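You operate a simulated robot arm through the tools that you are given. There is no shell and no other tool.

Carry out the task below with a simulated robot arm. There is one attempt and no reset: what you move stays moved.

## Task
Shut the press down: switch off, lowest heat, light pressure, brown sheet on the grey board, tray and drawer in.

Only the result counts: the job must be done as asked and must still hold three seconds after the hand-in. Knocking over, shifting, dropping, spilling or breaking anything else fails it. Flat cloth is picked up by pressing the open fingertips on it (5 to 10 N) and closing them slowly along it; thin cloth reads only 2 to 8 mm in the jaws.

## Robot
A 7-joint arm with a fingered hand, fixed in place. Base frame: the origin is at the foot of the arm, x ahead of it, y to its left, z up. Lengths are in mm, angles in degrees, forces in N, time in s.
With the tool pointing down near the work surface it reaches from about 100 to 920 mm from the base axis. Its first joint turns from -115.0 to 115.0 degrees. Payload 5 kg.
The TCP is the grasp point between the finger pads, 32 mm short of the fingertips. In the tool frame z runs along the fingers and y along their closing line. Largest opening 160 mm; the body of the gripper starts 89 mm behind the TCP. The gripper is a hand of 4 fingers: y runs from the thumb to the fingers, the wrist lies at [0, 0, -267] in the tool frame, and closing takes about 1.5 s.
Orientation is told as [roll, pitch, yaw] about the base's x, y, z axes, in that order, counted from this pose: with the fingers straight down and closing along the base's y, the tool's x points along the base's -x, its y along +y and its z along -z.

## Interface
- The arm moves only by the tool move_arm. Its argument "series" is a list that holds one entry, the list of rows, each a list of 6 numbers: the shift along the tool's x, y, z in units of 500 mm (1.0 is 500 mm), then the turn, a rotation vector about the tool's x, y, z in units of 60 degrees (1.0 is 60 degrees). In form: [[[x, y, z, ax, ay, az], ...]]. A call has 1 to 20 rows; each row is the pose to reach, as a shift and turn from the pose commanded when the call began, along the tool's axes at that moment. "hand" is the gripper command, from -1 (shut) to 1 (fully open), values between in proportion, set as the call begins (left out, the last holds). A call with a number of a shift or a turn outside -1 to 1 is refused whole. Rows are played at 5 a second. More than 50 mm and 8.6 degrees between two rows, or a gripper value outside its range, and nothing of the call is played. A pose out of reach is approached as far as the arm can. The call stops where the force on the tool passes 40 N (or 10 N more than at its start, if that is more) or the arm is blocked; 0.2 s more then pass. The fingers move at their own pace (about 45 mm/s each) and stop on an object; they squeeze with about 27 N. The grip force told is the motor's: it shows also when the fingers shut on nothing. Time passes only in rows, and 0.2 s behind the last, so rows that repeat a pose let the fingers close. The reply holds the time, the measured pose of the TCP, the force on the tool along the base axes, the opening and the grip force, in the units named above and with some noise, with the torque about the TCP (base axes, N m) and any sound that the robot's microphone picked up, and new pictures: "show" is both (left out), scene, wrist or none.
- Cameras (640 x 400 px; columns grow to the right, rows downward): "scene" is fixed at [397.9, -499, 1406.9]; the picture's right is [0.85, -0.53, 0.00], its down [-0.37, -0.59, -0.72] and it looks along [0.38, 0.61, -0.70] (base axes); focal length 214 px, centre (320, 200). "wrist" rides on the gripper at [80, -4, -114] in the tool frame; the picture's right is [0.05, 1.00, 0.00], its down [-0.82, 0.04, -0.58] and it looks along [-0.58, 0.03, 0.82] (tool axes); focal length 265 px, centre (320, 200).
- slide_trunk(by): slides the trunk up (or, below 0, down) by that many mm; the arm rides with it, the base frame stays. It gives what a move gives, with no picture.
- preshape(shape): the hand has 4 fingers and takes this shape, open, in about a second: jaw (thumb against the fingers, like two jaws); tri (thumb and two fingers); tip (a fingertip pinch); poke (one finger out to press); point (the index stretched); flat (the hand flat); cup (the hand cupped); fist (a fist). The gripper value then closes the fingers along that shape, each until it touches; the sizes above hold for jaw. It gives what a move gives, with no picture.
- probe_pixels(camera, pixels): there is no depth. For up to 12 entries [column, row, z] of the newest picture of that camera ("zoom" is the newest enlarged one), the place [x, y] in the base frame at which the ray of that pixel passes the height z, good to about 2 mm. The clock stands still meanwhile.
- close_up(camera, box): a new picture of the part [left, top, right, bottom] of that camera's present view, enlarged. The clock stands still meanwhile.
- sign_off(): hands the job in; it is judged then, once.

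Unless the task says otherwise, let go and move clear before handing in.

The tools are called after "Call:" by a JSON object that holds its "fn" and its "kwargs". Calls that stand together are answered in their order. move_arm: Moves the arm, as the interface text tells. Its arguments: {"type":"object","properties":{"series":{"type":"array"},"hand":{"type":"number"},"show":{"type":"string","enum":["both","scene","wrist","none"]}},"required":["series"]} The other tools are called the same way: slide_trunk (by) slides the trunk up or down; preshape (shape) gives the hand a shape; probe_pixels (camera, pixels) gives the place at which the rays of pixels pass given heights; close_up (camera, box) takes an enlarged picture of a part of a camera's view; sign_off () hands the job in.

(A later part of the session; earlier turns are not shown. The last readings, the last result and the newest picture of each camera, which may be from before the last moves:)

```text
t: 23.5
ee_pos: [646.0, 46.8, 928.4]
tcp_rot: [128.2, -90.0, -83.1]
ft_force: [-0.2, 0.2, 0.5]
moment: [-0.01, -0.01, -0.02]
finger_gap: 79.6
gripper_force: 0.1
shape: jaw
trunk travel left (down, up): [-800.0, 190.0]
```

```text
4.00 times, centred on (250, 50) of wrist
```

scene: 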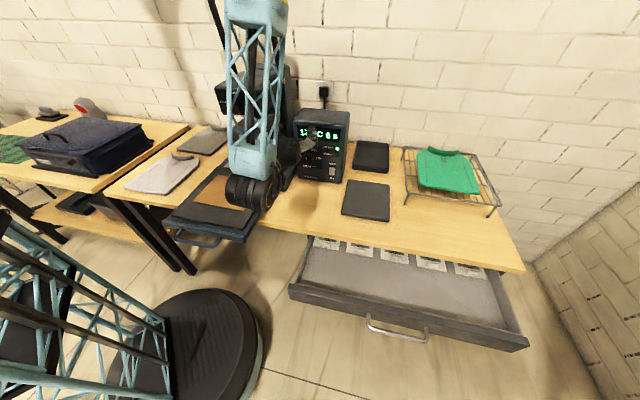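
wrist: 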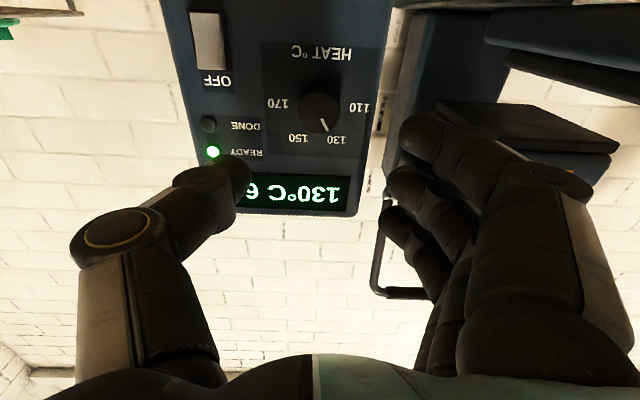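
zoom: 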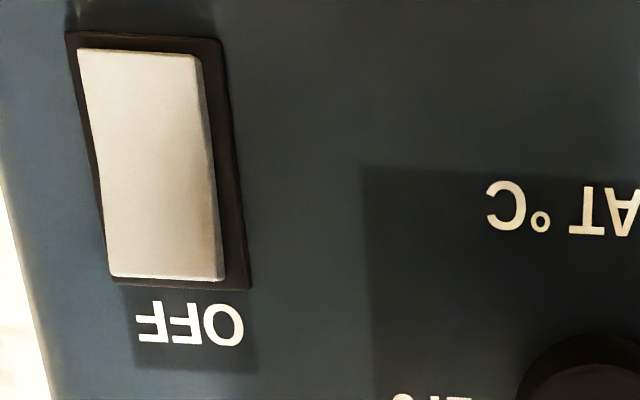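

Both cameras agree on the heat knob face at w≈627, r≈423, z≈923 and the rocker near r≈521, z≈873. I'll pre-roll 26° clockwise, drop 6 mm and advance 80 mm, then recheck.

Call:
{"fn": "move_arm", "kwargs": {"series": [[[0.003, 0, 0, 0, 0, 0.11], [0.006, 0, 0, 0, 0, 0.22], [0.009, 0, 0, 0, 0, 0.33], [0.012, 0, 0, 0, 0, 0.433], [0.012, 0, 0.04, 0, 0, 0.433], [0.012, 0, 0.08, 0, 0, 0.433], [0.012, 0, 0.12, 0, 0, 0.433], [0.012, 0, 0.16, 0, 0, 0.433]]]}}

Call:
{"fn": "close_up", "kwargs": {"camera": "wrist", "box": [220, 80, 420, 230]}}

```text
t: 25.3
ee_pos: [703.2, 105.1, 922.0]
tcp_rot: [90.1, -63.9, -45.0]
ft_force: [0.6, 0.7, 0.5]
moment: [0.02, -0.03, -0.01]
finger_gap: 79.3
gripper_force: 0.0
shape: jaw
trunk travel left (down, up): [-800.0, 190.0]
```

scene: 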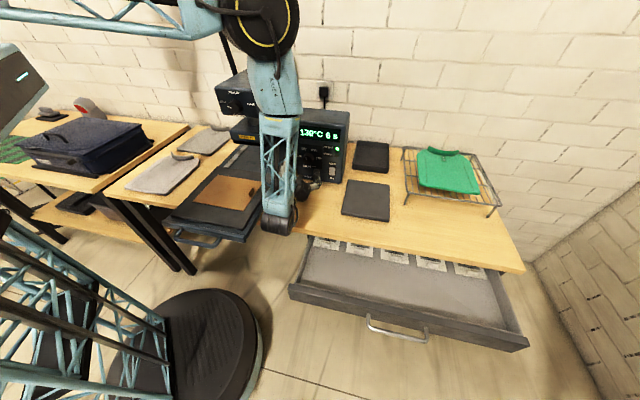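
wrist: 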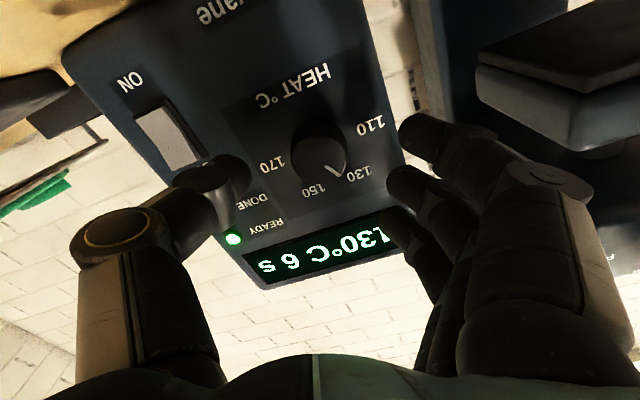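

```text
2.67 times, centred on (320, 155) of wrist
```

zoom: 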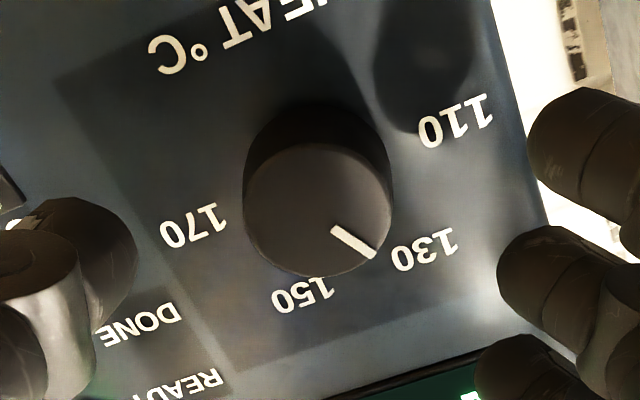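

The hand is at w=571 with the knob face at wrist (319,159), nearly on the tool axis. I'll advance another 36 mm with a 3 mm correction so the tips flank the knob.

Call:
{"fn": "move_arm", "kwargs": {"series": [[[-0.002, 0, 0.018, 0, 0, 0], [-0.004, 0, 0.036, 0, 0, 0], [-0.006, 0, 0.054, 0, 0, 0], [-0.006, 0, 0.072, 0, 0, 0], [-0.006, 0, 0.072, 0, 0, 0]]], "show": "wrist"}}

Call:
{"fn": "close_up", "kwargs": {"camera": "wrist", "box": [220, 100, 420, 250]}}

```text
t: 26.5
ee_pos: [731.0, 128.9, 925.7]
tcp_rot: [90.0, -64.0, -45.0]
ft_force: [-0.4, 0.1, 0.0]
moment: [0.01, -0.02, 0.02]
finger_gap: 79.6
gripper_force: 0.1
shape: jaw
trunk travel left (down, up): [-800.0, 190.0]
```

wrist: 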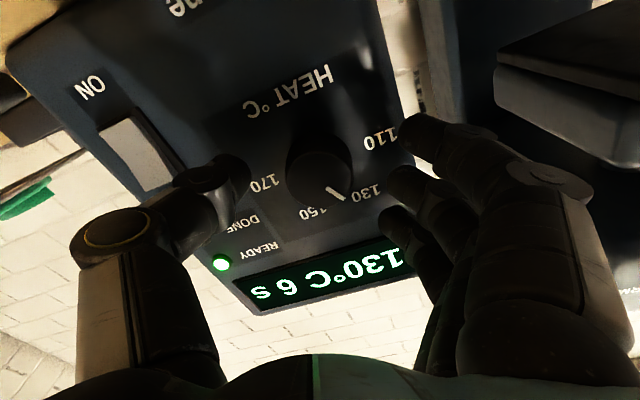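

```text
2.67 times, centred on (320, 175) of wrist
```

zoom: 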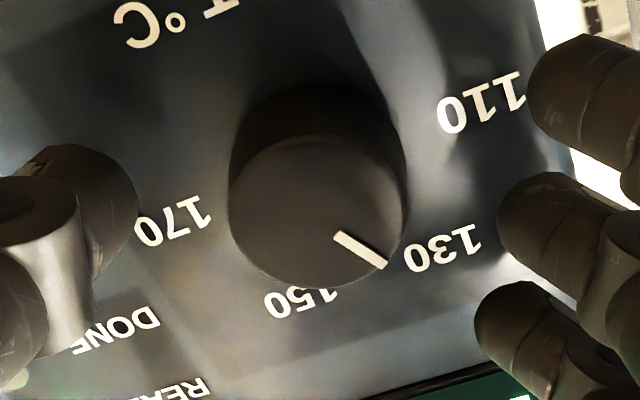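

The knob face sits at wrist (318,180), exactly where the tool axis crosses it, and no force reads. I'll close on the knob.

Call:
{"fn": "move_arm", "kwargs": {"series": [[[0, 0, 0, 0, 0, 0], [0, 0, 0, 0, 0, 0], [0, 0, 0, 0, 0, 0], [0, 0, 0, 0, 0, 0], [0, 0, 0, 0, 0, 0], [0, 0, 0, 0, 0, 0]]], "hand": -1, "show": "wrist"}}

```text
t: 27.9
ee_pos: [730.4, 127.9, 925.3]
tcp_rot: [89.9, -64.1, -45.0]
ft_force: [8.1, -2.9, -4.5]
moment: [0.0, 0.05, 0.02]
finger_gap: 15.6
gripper_force: 27.5
shape: jaw
trunk travel left (down, up): [-800.0, 190.0]
```

wrist: 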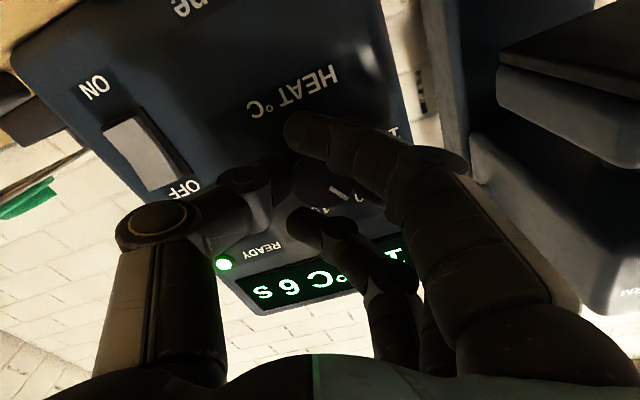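

The knob is gripped with about 8 N side load. I'll turn 40° counter-clockwise and read the display.

Call:
{"fn": "move_arm", "kwargs": {"series": [[[0, 0, 0, 0, 0, -0.085], [0, 0, 0, 0, 0, -0.17], [0, 0, 0, 0, 0, -0.255], [0, 0, 0, 0, 0, -0.34], [0, 0, 0, 0, 0, -0.425], [0, 0, 0, 0, 0, -0.51], [0, 0, 0, 0, 0, -0.595], [0, 0, 0, 0, 0, -0.67]]]}}

Call:
{"fn": "close_up", "kwargs": {"camera": "wrist", "box": [200, 100, 440, 280]}}

Call:
{"fn": "close_up", "kwargs": {"camera": "scene", "box": [280, 100, 360, 190]}}

```text
t: 29.7
ee_pos: [730.4, 128.4, 924.7]
tcp_rot: [-90.3, -75.7, 135.4]
ft_force: [12.5, -5.1, 3.9]
moment: [0.07, -0.05, -0.13]
finger_gap: 15.7
gripper_force: 27.0
shape: jaw
trunk travel left (down, up): [-800.0, 190.0]
```

scene: 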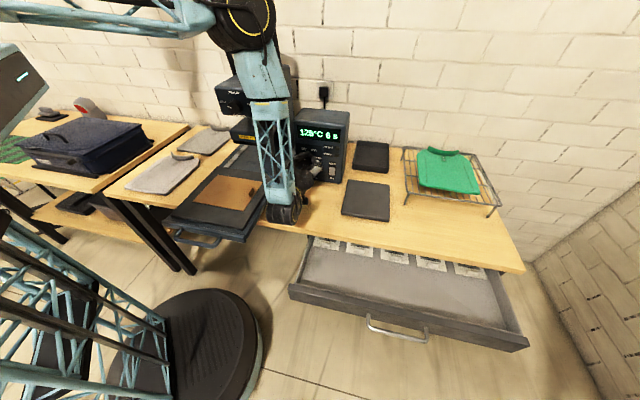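
wrist: 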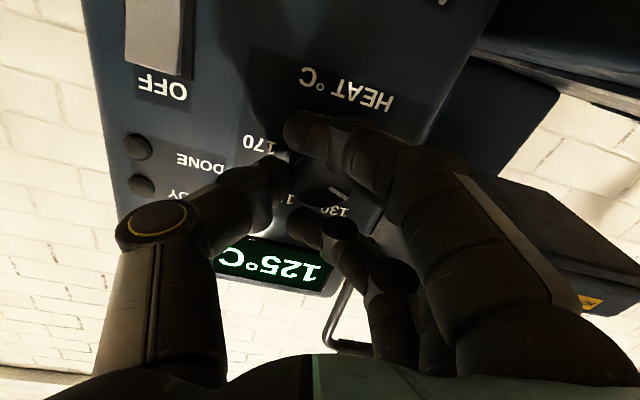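

```text
2.22 times, centred on (320, 190) of wrist
```

zoom: 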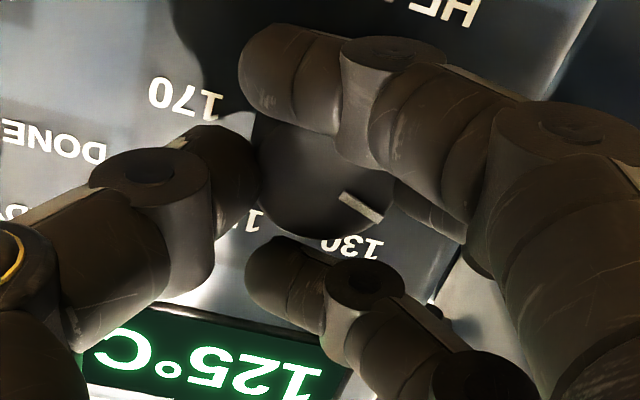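

```text
4.44 times, centred on (320, 145) of scene
```

zoom: 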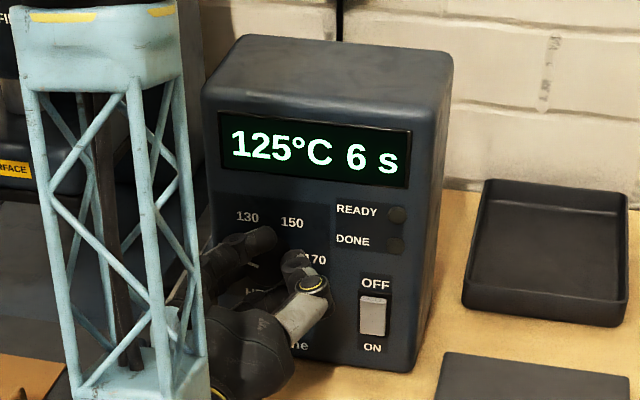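

The pointer has turned about 35° and the display has begun to fall (125 °C, READY off), so the display lags the setting. I'll turn a further 22° toward the 110 stop.

Call:
{"fn": "move_arm", "kwargs": {"series": [[[0, 0, 0, 0, 0, -0.07], [0, 0, 0, 0, 0, -0.14], [0, 0, 0, 0, 0, -0.21], [0, 0, 0, 0, 0, -0.28], [0, 0, 0, 0, 0, -0.35], [0, 0, 0, 0, 0, -0.37]]]}}

Call:
{"fn": "close_up", "kwargs": {"camera": "wrist", "box": [200, 100, 440, 280]}}

Call:
{"fn": "close_up", "kwargs": {"camera": "scene", "box": [280, 100, 360, 190]}}

```text
t: 31.1
ee_pos: [731.0, 128.1, 925.4]
tcp_rot: [-90.1, -53.5, 135.1]
ft_force: [13.7, -1.9, 11.2]
moment: [0.27, 0.06, -0.12]
finger_gap: 15.5
gripper_force: 26.9
shape: jaw
trunk travel left (down, up): [-800.0, 190.0]
```

scene: 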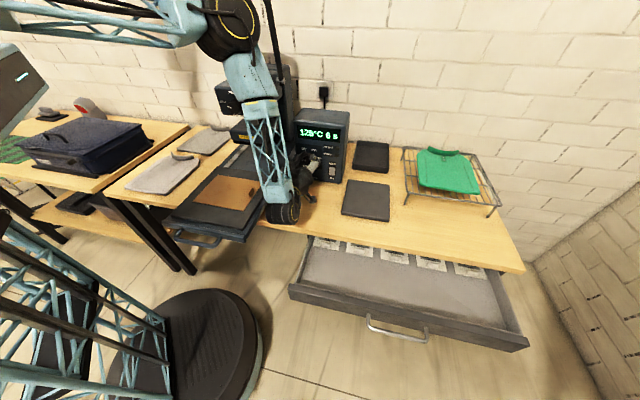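
wrist: 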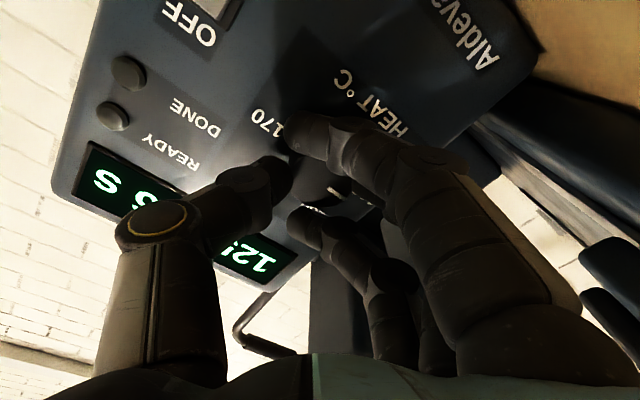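

```text
2.22 times, centred on (320, 190) of wrist
```

zoom: 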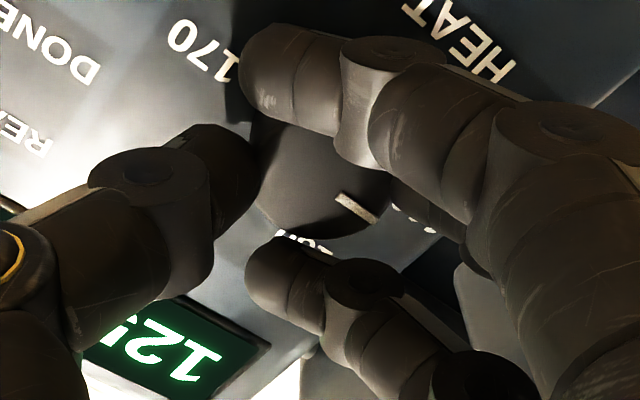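

```text
4.44 times, centred on (320, 145) of scene
```

zoom: 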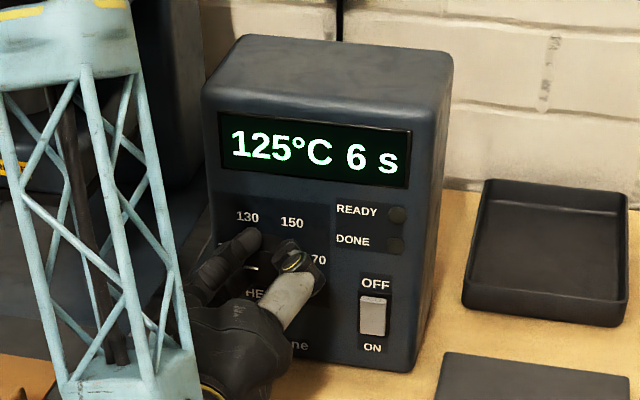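

The pointer now lies nearly horizontal toward 110 (scene-zoom (250,268)) with the moment rising. I'll turn 8° more to confirm the stop.

Call:
{"fn": "move_arm", "kwargs": {"series": [[[0, 0, 0, 0, 0, -0.05], [0, 0, 0, 0, 0, -0.1], [0, 0, 0, 0, 0, -0.14], [0, 0, 0, 0, 0, -0.14]]], "show": "wrist"}}

Call:
{"fn": "close_up", "kwargs": {"camera": "wrist", "box": [200, 100, 440, 280]}}

Call:
{"fn": "close_up", "kwargs": {"camera": "scene", "box": [280, 100, 360, 190]}}

```text
t: 32.1
ee_pos: [730.2, 127.1, 924.3]
tcp_rot: [-89.9, -45.2, 134.9]
ft_force: [19.5, -7.7, -2.1]
moment: [0.18, 0.43, -0.24]
finger_gap: 15.2
gripper_force: 26.7
shape: jaw
trunk travel left (down, up): [-800.0, 190.0]
```

wrist: 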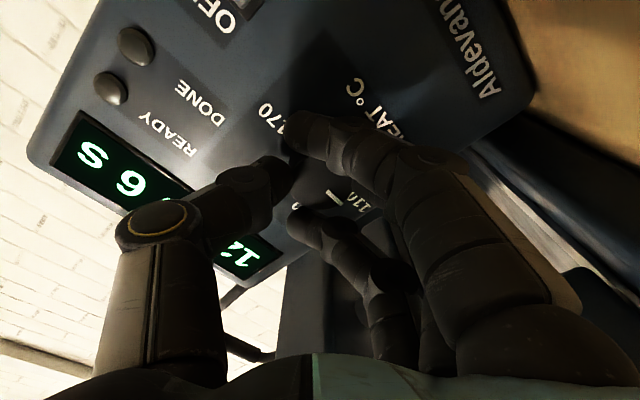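

```text
2.22 times, centred on (320, 190) of wrist
```

zoom: 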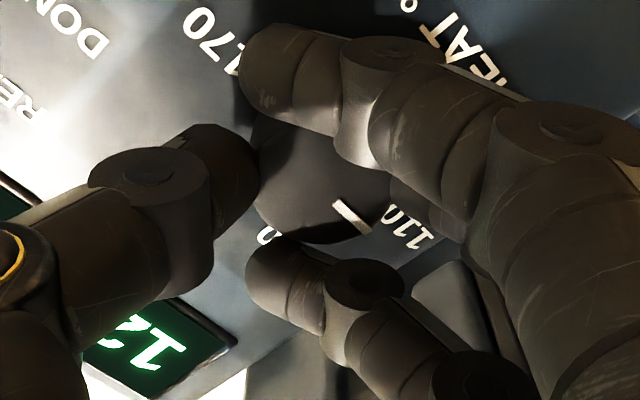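

```text
4.44 times, centred on (320, 145) of scene
```

zoom: 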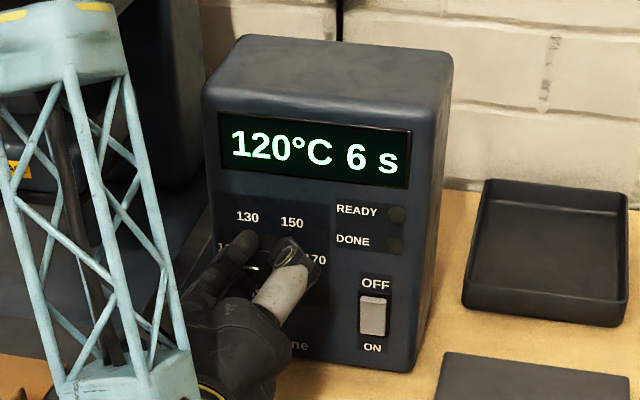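

The pointer slipped relative to the fingers, so the knob is at its 110 stop and the display keeps falling (120 °C). I'll open to 80 mm and back straight off 100 mm.

Call:
{"fn": "move_arm", "kwargs": {"series": [[[0, 0, 0, 0, 0, 0], [0, 0, 0, 0, 0, 0], [0, 0, 0, 0, 0, 0], [0, 0, 0, 0, 0, 0], [0, 0, 0, 0, 0, 0], [0, 0, -0.03, 0, 0, 0], [0, 0, -0.07, 0, 0, 0], [0, 0, -0.12, 0, 0, 0], [0, 0, -0.17, 0, 0, 0], [0, 0, -0.22, 0, 0, 0]]], "hand": 0}}

Call:
{"fn": "close_up", "kwargs": {"camera": "wrist", "box": [170, 20, 470, 220]}}

Call:
{"fn": "close_up", "kwargs": {"camera": "scene", "box": [280, 100, 360, 190]}}

```text
t: 34.3
ee_pos: [652.2, 50.6, 925.6]
tcp_rot: [-90.1, -45.1, 135.1]
ft_force: [-0.7, 0.7, -0.8]
moment: [-0.02, 0.02, -0.03]
finger_gap: 79.6
gripper_force: 0.1
shape: jaw
trunk travel left (down, up): [-800.0, 190.0]
```

scene: 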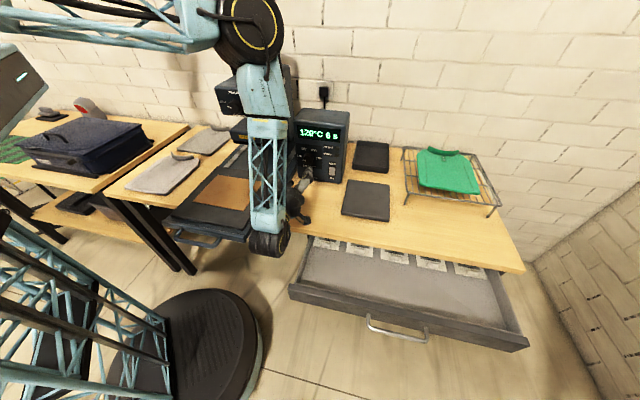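
wrist: 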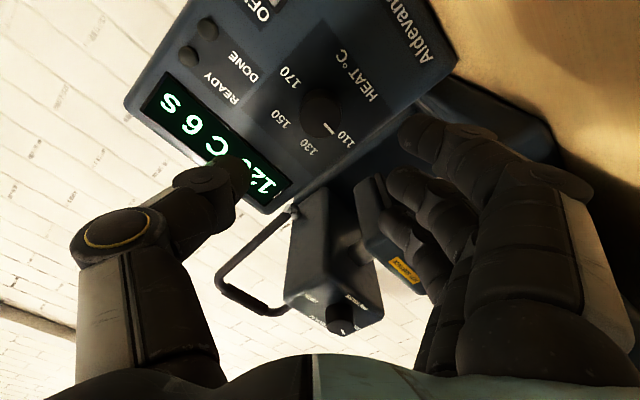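

```text
2.00 times, centred on (320, 120) of wrist
```

zoom: 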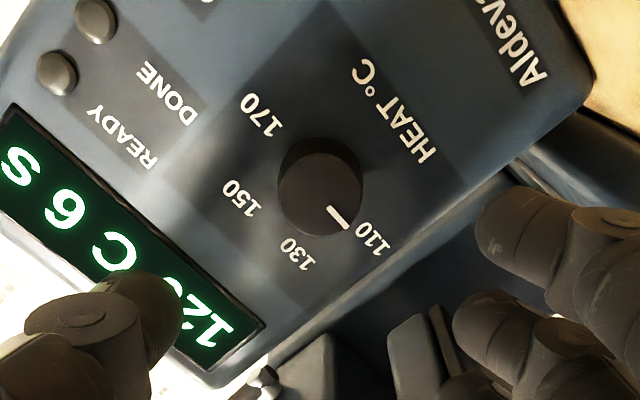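

```text
4.44 times, centred on (320, 145) of scene
```

zoom: 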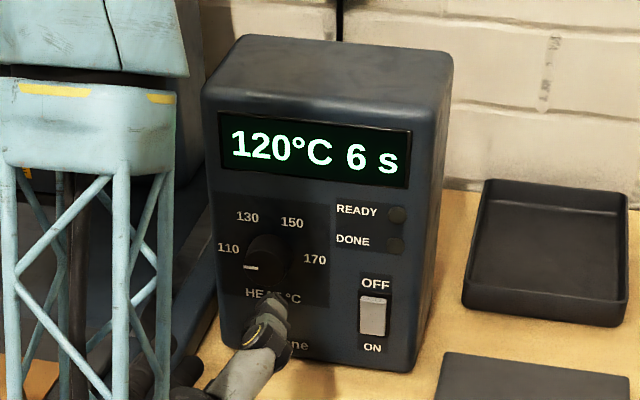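

The heat pointer rests on 110 (scene-zoom (250,268)) and the box has not moved. Next I'll roll the hand back to neutral, shift right in front of the rocker and make a poke shape.

Call:
{"fn": "move_arm", "kwargs": {"series": [[[0.016, -0.03, -0.01, 0, 0, 0.125], [0.032, -0.06, -0.02, 0, 0, 0.25], [0.048, -0.09, -0.03, 0, 0, 0.375], [0.064, -0.12, -0.04, 0, 0, 0.5], [0.08, -0.15, -0.05, 0, 0, 0.625], [0.096, -0.181, -0.06, 0, 0, 0.75]]], "show": "none"}}

Call:
{"fn": "preshape", "kwargs": {"shape": "poke"}}

Call:
{"fn": "move_arm", "kwargs": {"series": [[[0, 0, 0, 0, 0.1, 0], [0, 0, 0, 0, 0.2, 0], [0, 0, 0, 0, 0.3, 0], [0, 0, 0, 0, 0.4, 0], [0, 0, 0, 0, 0.5, 0]]]}}

```text
t: 35.7
ee_pos: [699.3, -41.6, 956.0]
tcp_rot: [95.3, -89.5, -50.3]
ft_force: [-0.6, -0.6, -0.2]
moment: [-0.01, -0.03, 0.02]
finger_gap: 79.4
gripper_force: 0.0
shape: jaw
trunk travel left (down, up): [-800.0, 190.0]
```

```text
t: 36.6
ee_pos: [700.1, -39.8, 954.8]
tcp_rot: [93.4, -89.9, -48.3]
ft_force: [0.1, -0.2, 0.8]
moment: [0.01, -0.03, 0.01]
finger_gap: 0.0
gripper_force: 0.0
shape: poke
trunk travel left (down, up): [-800.0, 190.0]
```

```text
t: 37.8
ee_pos: [700.2, -40.0, 955.7]
tcp_rot: [0.3, -59.9, 44.7]
ft_force: [-0.3, 0.9, 0.1]
moment: [0.0, 0.01, -0.01]
finger_gap: 0.1
gripper_force: 0.2
shape: poke
trunk travel left (down, up): [-800.0, 190.0]
```

scene: 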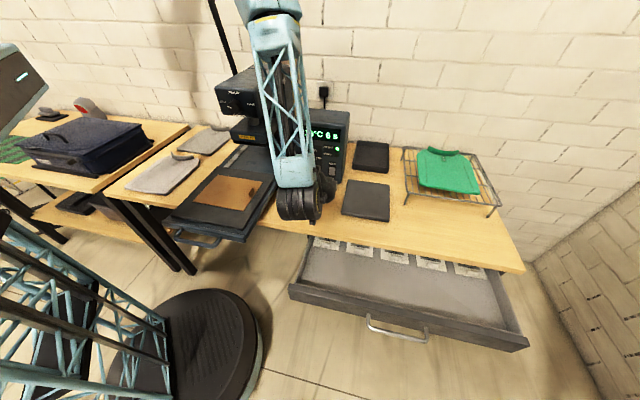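
wrist: 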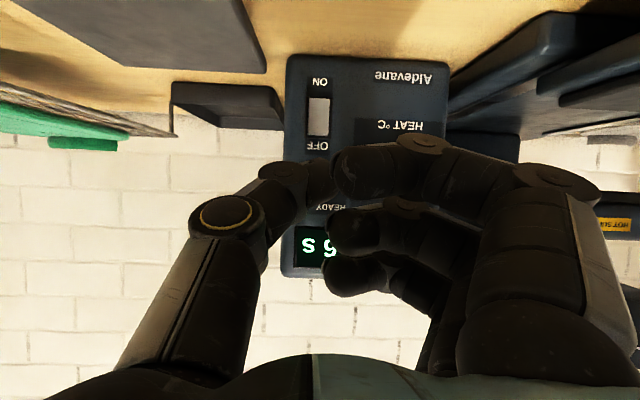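

READY seems lit again in the scene view (338,150), so the box may have reached its new setting. I'll zoom in on the display and on the poke-shaped hand.

Call:
{"fn": "close_up", "kwargs": {"camera": "scene", "box": [280, 100, 360, 190]}}

Call:
{"fn": "close_up", "kwargs": {"camera": "wrist", "box": [180, 40, 480, 300]}}

Call:
{"fn": "move_arm", "kwargs": {"series": [[[0, 0, 0, 0, 0, 0], [0, 0, 0, 0, 0, 0], [0, 0, 0, 0, 0, 0], [0, 0, 0, 0, 0, 0], [0, 0, 0, 0, 0, 0]]], "hand": 1, "show": "wrist"}}

```text
4.44 times, centred on (320, 145) of scene
```

zoom: 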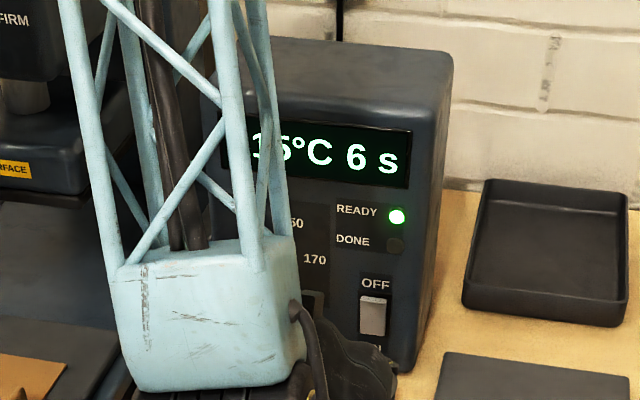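

```text
1.54 times, centred on (330, 170) of wrist
```

zoom: 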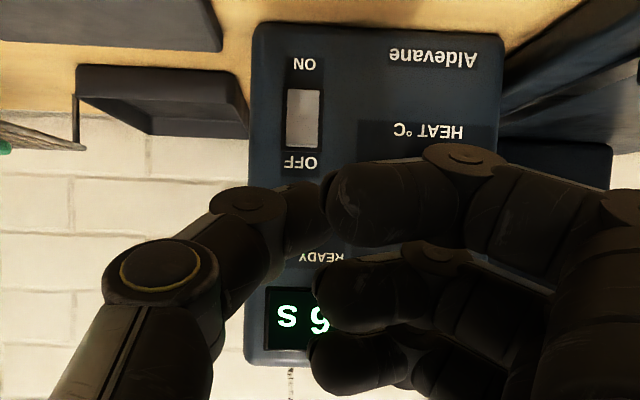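

```text
t: 39.0
ee_pos: [700.0, -40.8, 955.3]
tcp_rot: [0.4, -60.0, 44.7]
ft_force: [-0.3, -0.1, -1.0]
moment: [-0.02, 0.02, 0.0]
finger_gap: 0.0
gripper_force: 0.0
shape: poke
trunk travel left (down, up): [-800.0, 190.0]
```

wrist: 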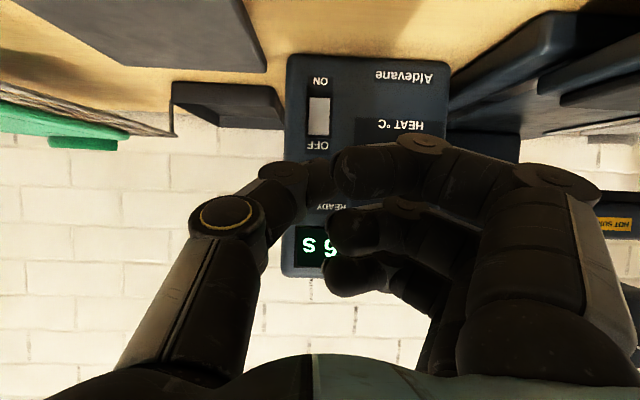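

The display reads 115 °C with READY lit, consistent with the lower setting. The poke shape looks like tips pressed together, so I'll try "point" to see whether it extends a single finger.

Call:
{"fn": "preshape", "kwargs": {"shape": "point"}}

Call:
{"fn": "move_arm", "kwargs": {"series": [[[0, 0, 0, 0, 0, 0], [0, 0, 0, 0, 0, 0], [0, 0, 0, 0, 0, 0]]], "show": "both"}}

```text
t: 39.9
ee_pos: [700.1, -40.1, 956.8]
tcp_rot: [0.4, -60.0, 44.7]
ft_force: [0.5, -0.2, -0.3]
moment: [0.01, 0.01, 0.02]
finger_gap: 152.3
gripper_force: 0.2
shape: point
trunk travel left (down, up): [-800.0, 190.0]
```

```text
t: 40.7
ee_pos: [699.5, -39.6, 954.3]
tcp_rot: [0.5, -60.0, 44.7]
ft_force: [0.1, -0.4, 0.0]
moment: [0.01, 0.01, 0.0]
finger_gap: 152.2
gripper_force: 0.0
shape: point
trunk travel left (down, up): [-800.0, 190.0]
```

scene: 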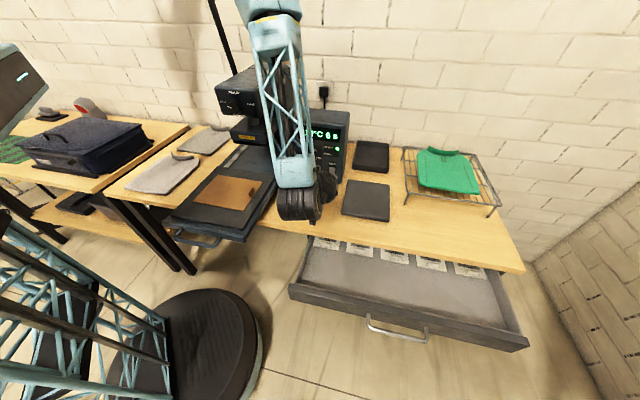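
wrist: 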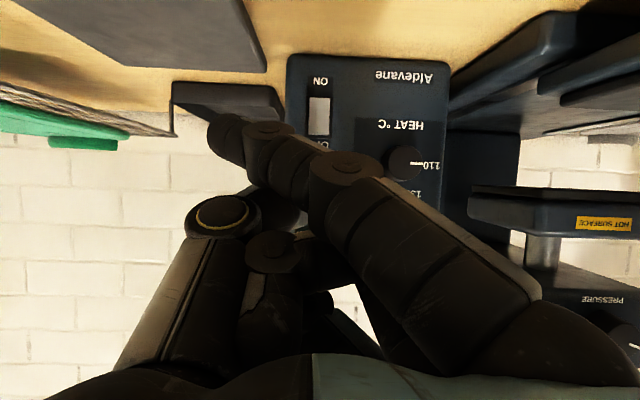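

The "point" shape stretches the index, tip at wrist (222,130), with the heat pointer visible on 110 at (415,163). I'll shift left 112 mm so that the rocker's OFF half lines up along the fingertip's ray.

Call:
{"fn": "move_arm", "kwargs": {"series": [[[0.004, 0.056, 0.002, 0, 0, 0], [0.008, 0.112, 0.004, 0, 0, 0], [0.011, 0.168, 0.006, 0, 0, 0], [0.014, 0.224, 0.008, 0, 0, 0]]], "show": "both"}}

Call:
{"fn": "close_up", "kwargs": {"camera": "wrist", "box": [160, 80, 320, 180]}}

```text
t: 41.7
ee_pos: [619.8, 39.8, 946.8]
tcp_rot: [0.3, -60.1, 44.8]
ft_force: [-0.5, -0.5, 0.7]
moment: [-0.05, -0.02, -0.02]
finger_gap: 152.2
gripper_force: 0.1
shape: point
trunk travel left (down, up): [-800.0, 190.0]
```

scene: 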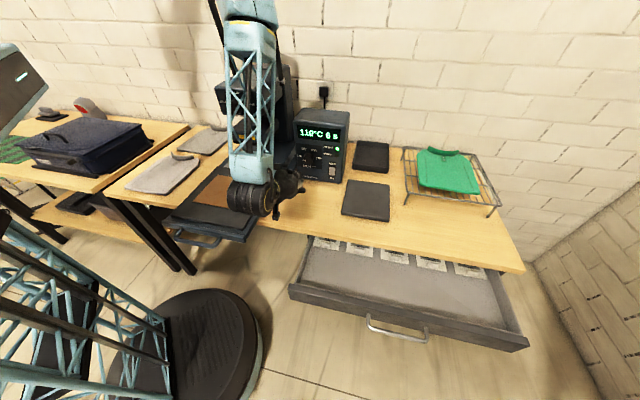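
wrist: 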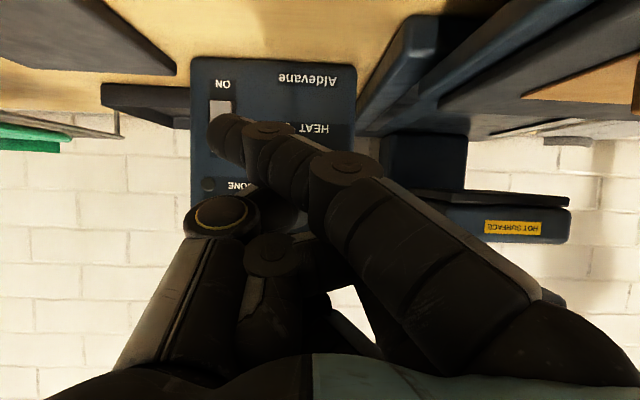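

```text
4.00 times, centred on (240, 130) of wrist
```

zoom: 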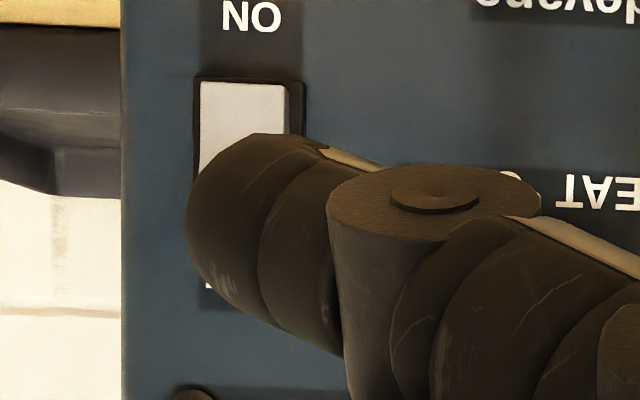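

The display now shows 110 °C in the scene, confirming the heat. The fingertip at wrist (216,131) covers the rocker's OFF half; I'll advance along its ray by about 80 mm.

Call:
{"fn": "move_arm", "kwargs": {"series": [[[-0.0154, -0.0049, 0.0388, 0, 0, 0], [-0.0308, -0.0198, 0.0776, 0, 0, 0], [-0.0462, -0.0347, 0.1164, 0, 0, 0], [-0.0616, -0.0496, 0.1552, 0, 0, 0]]], "show": "both"}}

Call:
{"fn": "close_up", "kwargs": {"camera": "wrist", "box": [140, 60, 340, 200]}}

Call:
{"fn": "close_up", "kwargs": {"camera": "scene", "box": [240, 90, 360, 220]}}

```text
t: 42.7
ee_pos: [697.7, 79.8, 933.6]
tcp_rot: [0.4, -59.9, 44.7]
ft_force: [-0.7, 1.2, -0.6]
moment: [-0.02, 0.02, 0.0]
finger_gap: 152.3
gripper_force: 0.0
shape: point
trunk travel left (down, up): [-800.0, 190.0]
```

scene: 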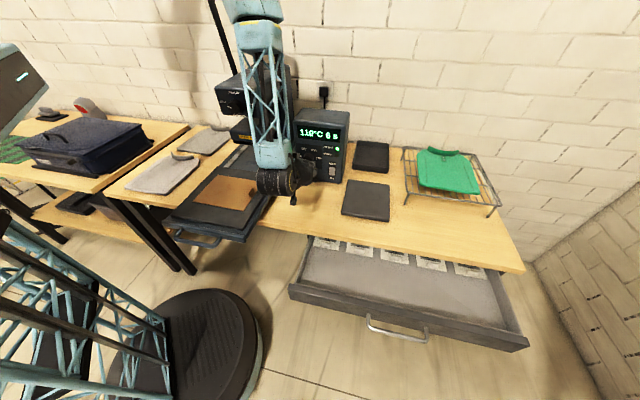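
wrist: 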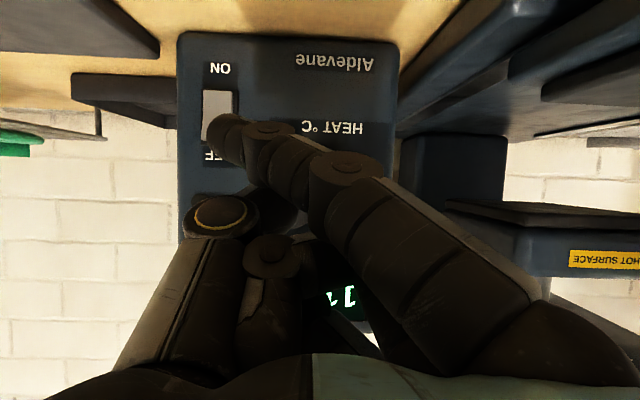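

```text
2.86 times, centred on (240, 130) of wrist
```

zoom: 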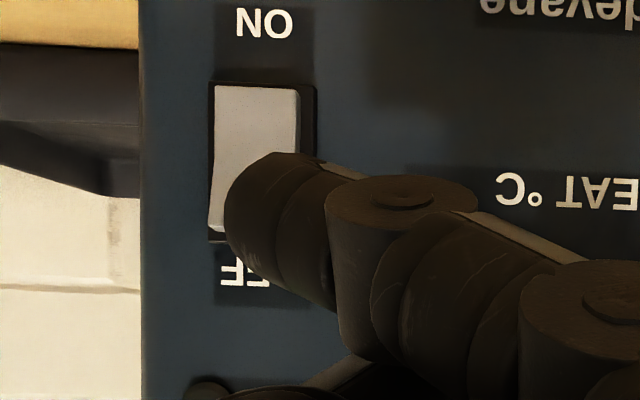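

```text
3.08 times, centred on (300, 155) of scene
```

zoom: 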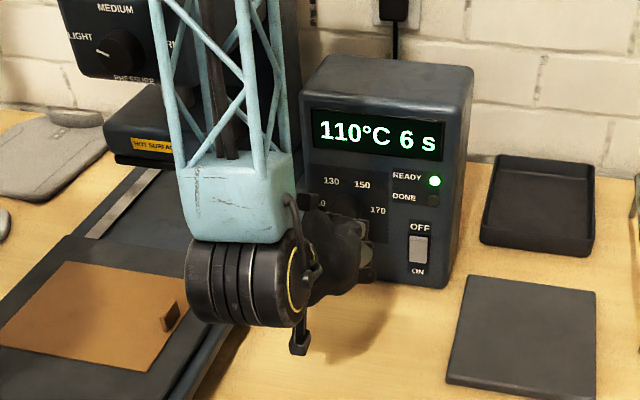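

The display reads 110 °C with READY lit, and the fingertip overlaps the rocker's OFF half at wrist-zoom (255,205). I'll continue along the ray in finer steps.

Call:
{"fn": "move_arm", "kwargs": {"series": [[[-0.0062, -0.006, 0.0155, 0, 0, 0], [-0.0124, -0.012, 0.031, 0, 0, 0], [-0.0186, -0.018, 0.0465, 0, 0, 0], [-0.0217, -0.021, 0.0543, 0, 0, 0]]], "show": "wrist"}}

Call:
{"fn": "close_up", "kwargs": {"camera": "wrist", "box": [140, 60, 340, 200]}}

Call:
{"fn": "close_up", "kwargs": {"camera": "scene", "box": [280, 130, 360, 200]}}

```text
t: 43.7
ee_pos: [724.4, 94.4, 932.1]
tcp_rot: [0.5, -60.1, 44.8]
ft_force: [0.1, 1.1, -0.2]
moment: [0.0, 0.0, -0.03]
finger_gap: 152.4
gripper_force: 0.1
shape: point
trunk travel left (down, up): [-800.0, 190.0]
```

wrist: 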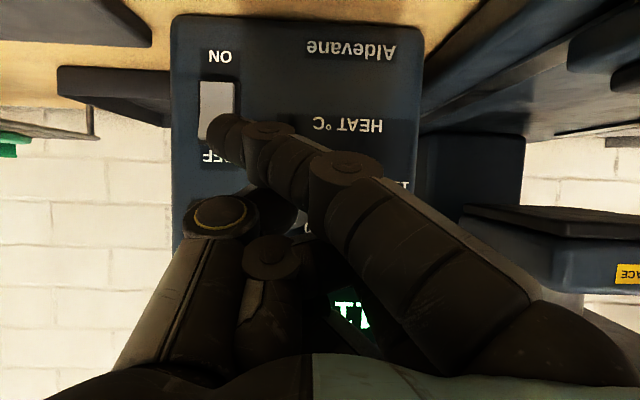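

```text
2.86 times, centred on (240, 130) of wrist
```

zoom: 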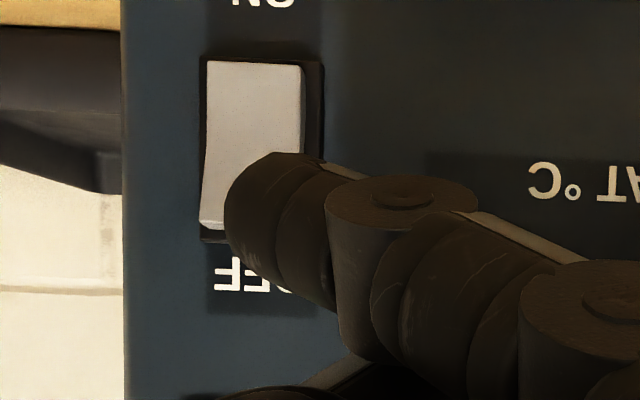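

```text
5.71 times, centred on (320, 165) of scene
```

zoom: 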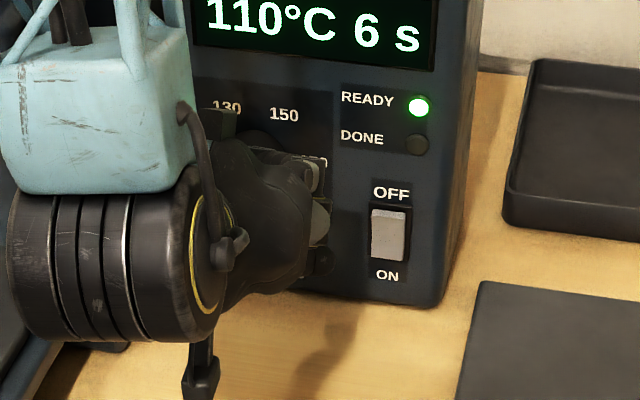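

No contact yet; the tip still overlaps the OFF half. I'll creep forward about 20 mm more in 4 mm steps, nudging 3 mm lower, watching force.

Call:
{"fn": "move_arm", "kwargs": {"series": [[[-0.0021, -0.003, 0.0084, 0, 0, 0], [-0.0042, -0.006, 0.0168, 0, 0, 0], [-0.0063, -0.009, 0.0252, 0, 0, 0], [-0.0084, -0.012, 0.0336, 0, 0, 0], [-0.0105, -0.015, 0.042, 0, 0, 0]]], "show": "wrist"}}

Call:
{"fn": "close_up", "kwargs": {"camera": "wrist", "box": [140, 60, 340, 200]}}

Call:
{"fn": "close_up", "kwargs": {"camera": "scene", "box": [280, 130, 360, 200]}}

```text
t: 44.9
ee_pos: [743.5, 103.3, 925.3]
tcp_rot: [0.4, -60.0, 44.6]
ft_force: [-0.4, 0.1, 0.5]
moment: [0.02, -0.03, -0.01]
finger_gap: 152.4
gripper_force: 0.0
shape: point
trunk travel left (down, up): [-800.0, 190.0]
```

wrist: 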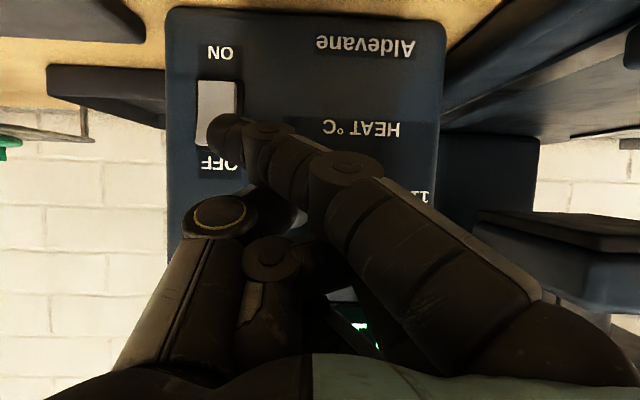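

```text
2.86 times, centred on (240, 130) of wrist
```

zoom: 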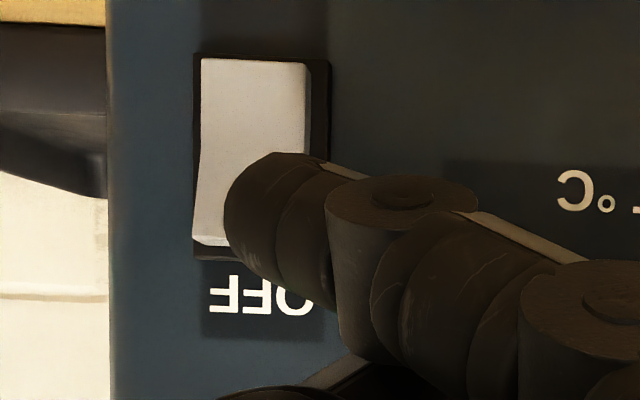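

```text
5.71 times, centred on (320, 165) of scene
```

zoom: 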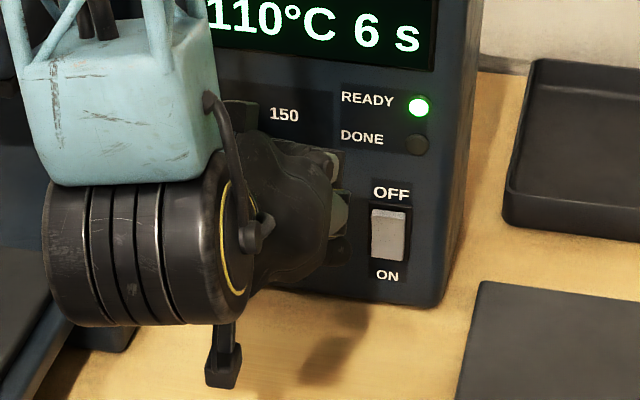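

Still no contact, and the scene shows the tip about 25 mm short and left of the rocker, with the curled knuckles nearing the panel. I'll yaw the hand 25° about the fingertip so the finger points straighter at the panel.

Call:
{"fn": "move_arm", "kwargs": {"series": [[[0.0059, -0.0137, -0.0102, -0.09, 0, -0.052], [0.0118, -0.0274, -0.0204, -0.18, 0, -0.104], [0.0177, -0.0411, -0.0306, -0.27, 0, -0.156], [0.0236, -0.0548, -0.0408, -0.361, 0, -0.208]]], "show": "wrist"}}

Call:
{"fn": "close_up", "kwargs": {"camera": "wrist", "box": [140, 60, 340, 200]}}

Call:
{"fn": "close_up", "kwargs": {"camera": "scene", "box": [280, 130, 360, 200]}}

```text
t: 45.9
ee_pos: [748.9, 64.2, 925.9]
tcp_rot: [0.4, -60.1, 69.8]
ft_force: [-0.4, -0.3, 0.0]
moment: [0.01, 0.01, 0.01]
finger_gap: 152.3
gripper_force: 0.0
shape: point
trunk travel left (down, up): [-800.0, 190.0]
```

wrist: 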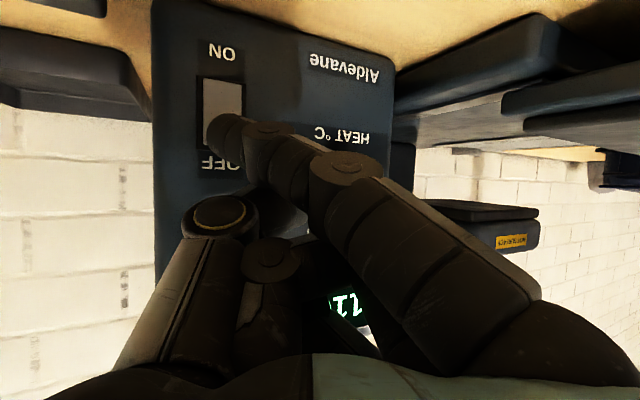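

```text
2.86 times, centred on (240, 130) of wrist
```

zoom: 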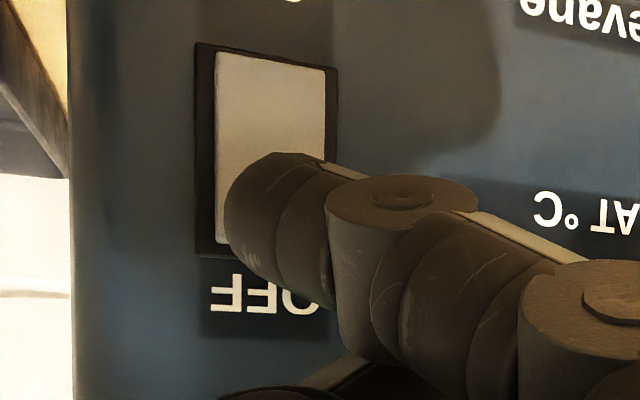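

```text
5.71 times, centred on (320, 165) of scene
```

zoom: 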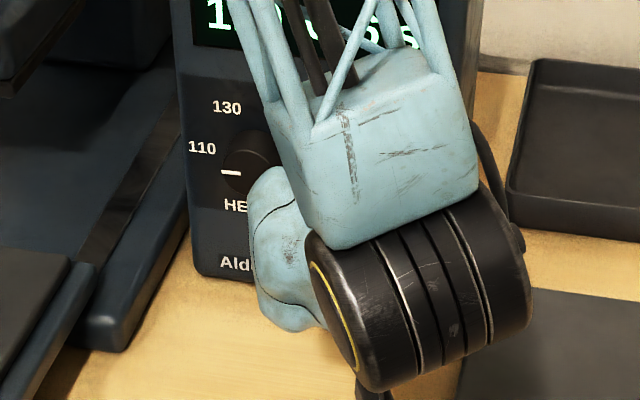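

The yaw worked: the heat pointer is still on 110 and the rocker's OFF half is dead ahead of the tip at wrist-zoom (255,205). I'll creep forward about 17 mm with a 4 mm sideways centring.

Call:
{"fn": "move_arm", "kwargs": {"series": [[[-0.0031, 0.001, 0.0078, 0, 0, 0], [-0.0062, 0.0, 0.0156, 0, 0, 0], [-0.0093, -0.002, 0.0234, 0, 0, 0], [-0.0124, -0.004, 0.0312, 0, 0, 0]]], "show": "wrist"}}

Call:
{"fn": "close_up", "kwargs": {"camera": "wrist", "box": [140, 60, 340, 200]}}

```text
t: 46.9
ee_pos: [754.5, 82.1, 921.9]
tcp_rot: [0.4, -60.0, 69.7]
ft_force: [-0.4, 0.3, -0.1]
moment: [0.04, -0.01, 0.0]
finger_gap: 152.2
gripper_force: 0.0
shape: point
trunk travel left (down, up): [-800.0, 190.0]
```

wrist: 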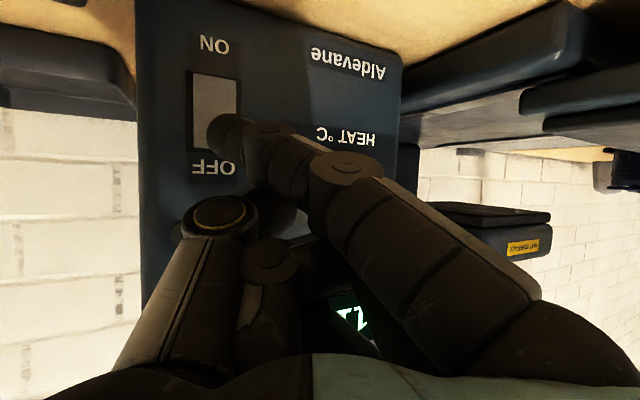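

```text
2.86 times, centred on (240, 130) of wrist
```

zoom: 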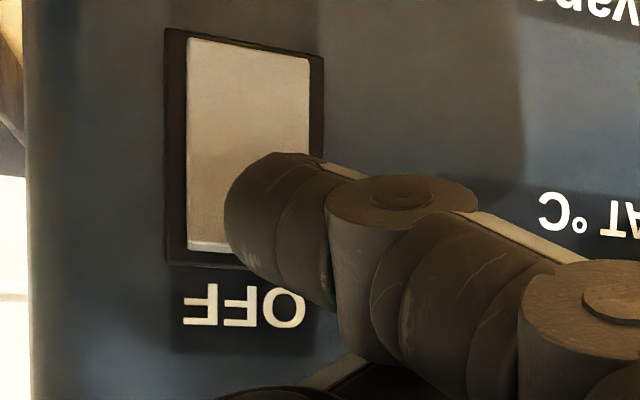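

Still no contact; the OFF half (zoom (248,200)) is centred on the tip. I'll keep creeping along the ray.

Call:
{"fn": "move_arm", "kwargs": {"series": [[[-0.0025, -0.003, 0.0078, 0, 0, 0], [-0.005, -0.006, 0.0156, 0, 0, 0], [-0.0075, -0.009, 0.0234, 0, 0, 0], [-0.01, -0.012, 0.0312, 0, 0, 0]]], "show": "wrist"}}

Call:
{"fn": "close_up", "kwargs": {"camera": "wrist", "box": [140, 60, 340, 200]}}

```text
t: 47.9
ee_pos: [766.9, 95.1, 919.8]
tcp_rot: [0.4, -60.0, 69.7]
ft_force: [-0.2, -0.1, 0.4]
moment: [-0.02, -0.02, 0.0]
finger_gap: 152.4
gripper_force: 0.1
shape: point
trunk travel left (down, up): [-800.0, 190.0]
```

wrist: 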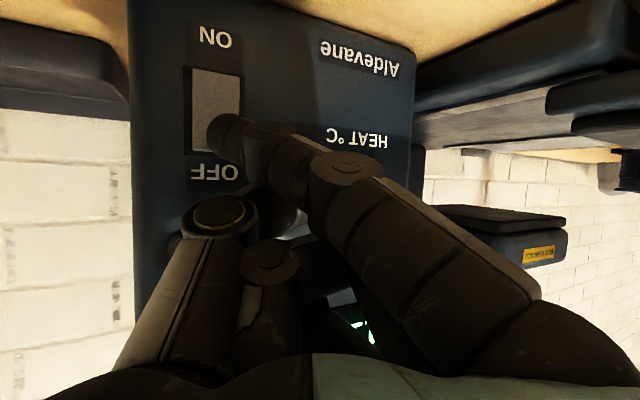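

```text
2.86 times, centred on (240, 130) of wrist
```

zoom: 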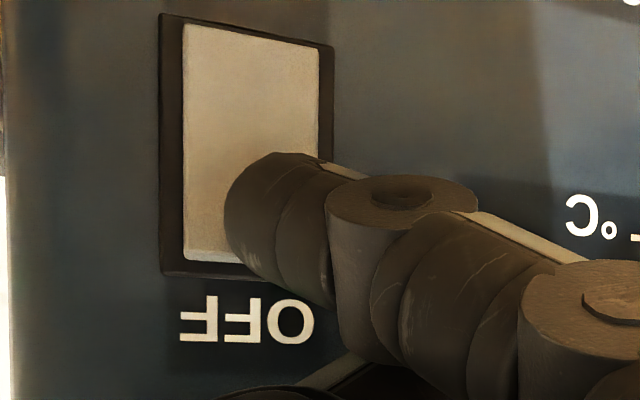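

The tip's apparent size now nearly matches the rocker's depth, so contact is close. I'll creep another 13 mm in 2 mm steps.

Call:
{"fn": "move_arm", "kwargs": {"series": [[[-0.0014, -0.0015, 0.0039, 0, 0, 0], [-0.0028, -0.003, 0.0078, 0, 0, 0], [-0.0042, -0.0045, 0.0117, 0, 0, 0], [-0.0056, -0.006, 0.0156, 0, 0, 0], [-0.007, -0.0075, 0.0195, 0, 0, 0], [-0.0084, -0.009, 0.0234, 0, 0, 0]]], "show": "wrist"}}

Call:
{"fn": "close_up", "kwargs": {"camera": "wrist", "box": [140, 60, 340, 200]}}

```text
t: 49.3
ee_pos: [772.9, 102.7, 916.0]
tcp_rot: [0.5, -59.9, 69.6]
ft_force: [-10.5, -6.7, 2.2]
moment: [-0.21, 0.2, -0.5]
finger_gap: 152.4
gripper_force: 0.1
shape: point
trunk travel left (down, up): [-800.0, 190.0]
```

wrist: 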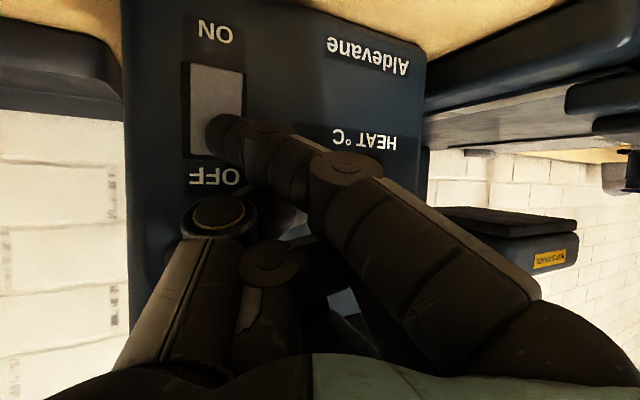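

```text
2.86 times, centred on (240, 130) of wrist
```

zoom: 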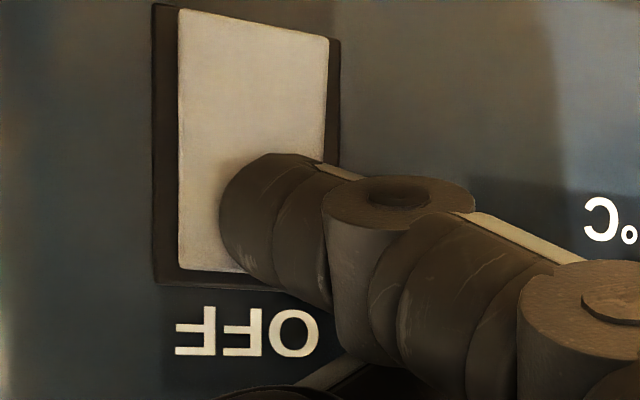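

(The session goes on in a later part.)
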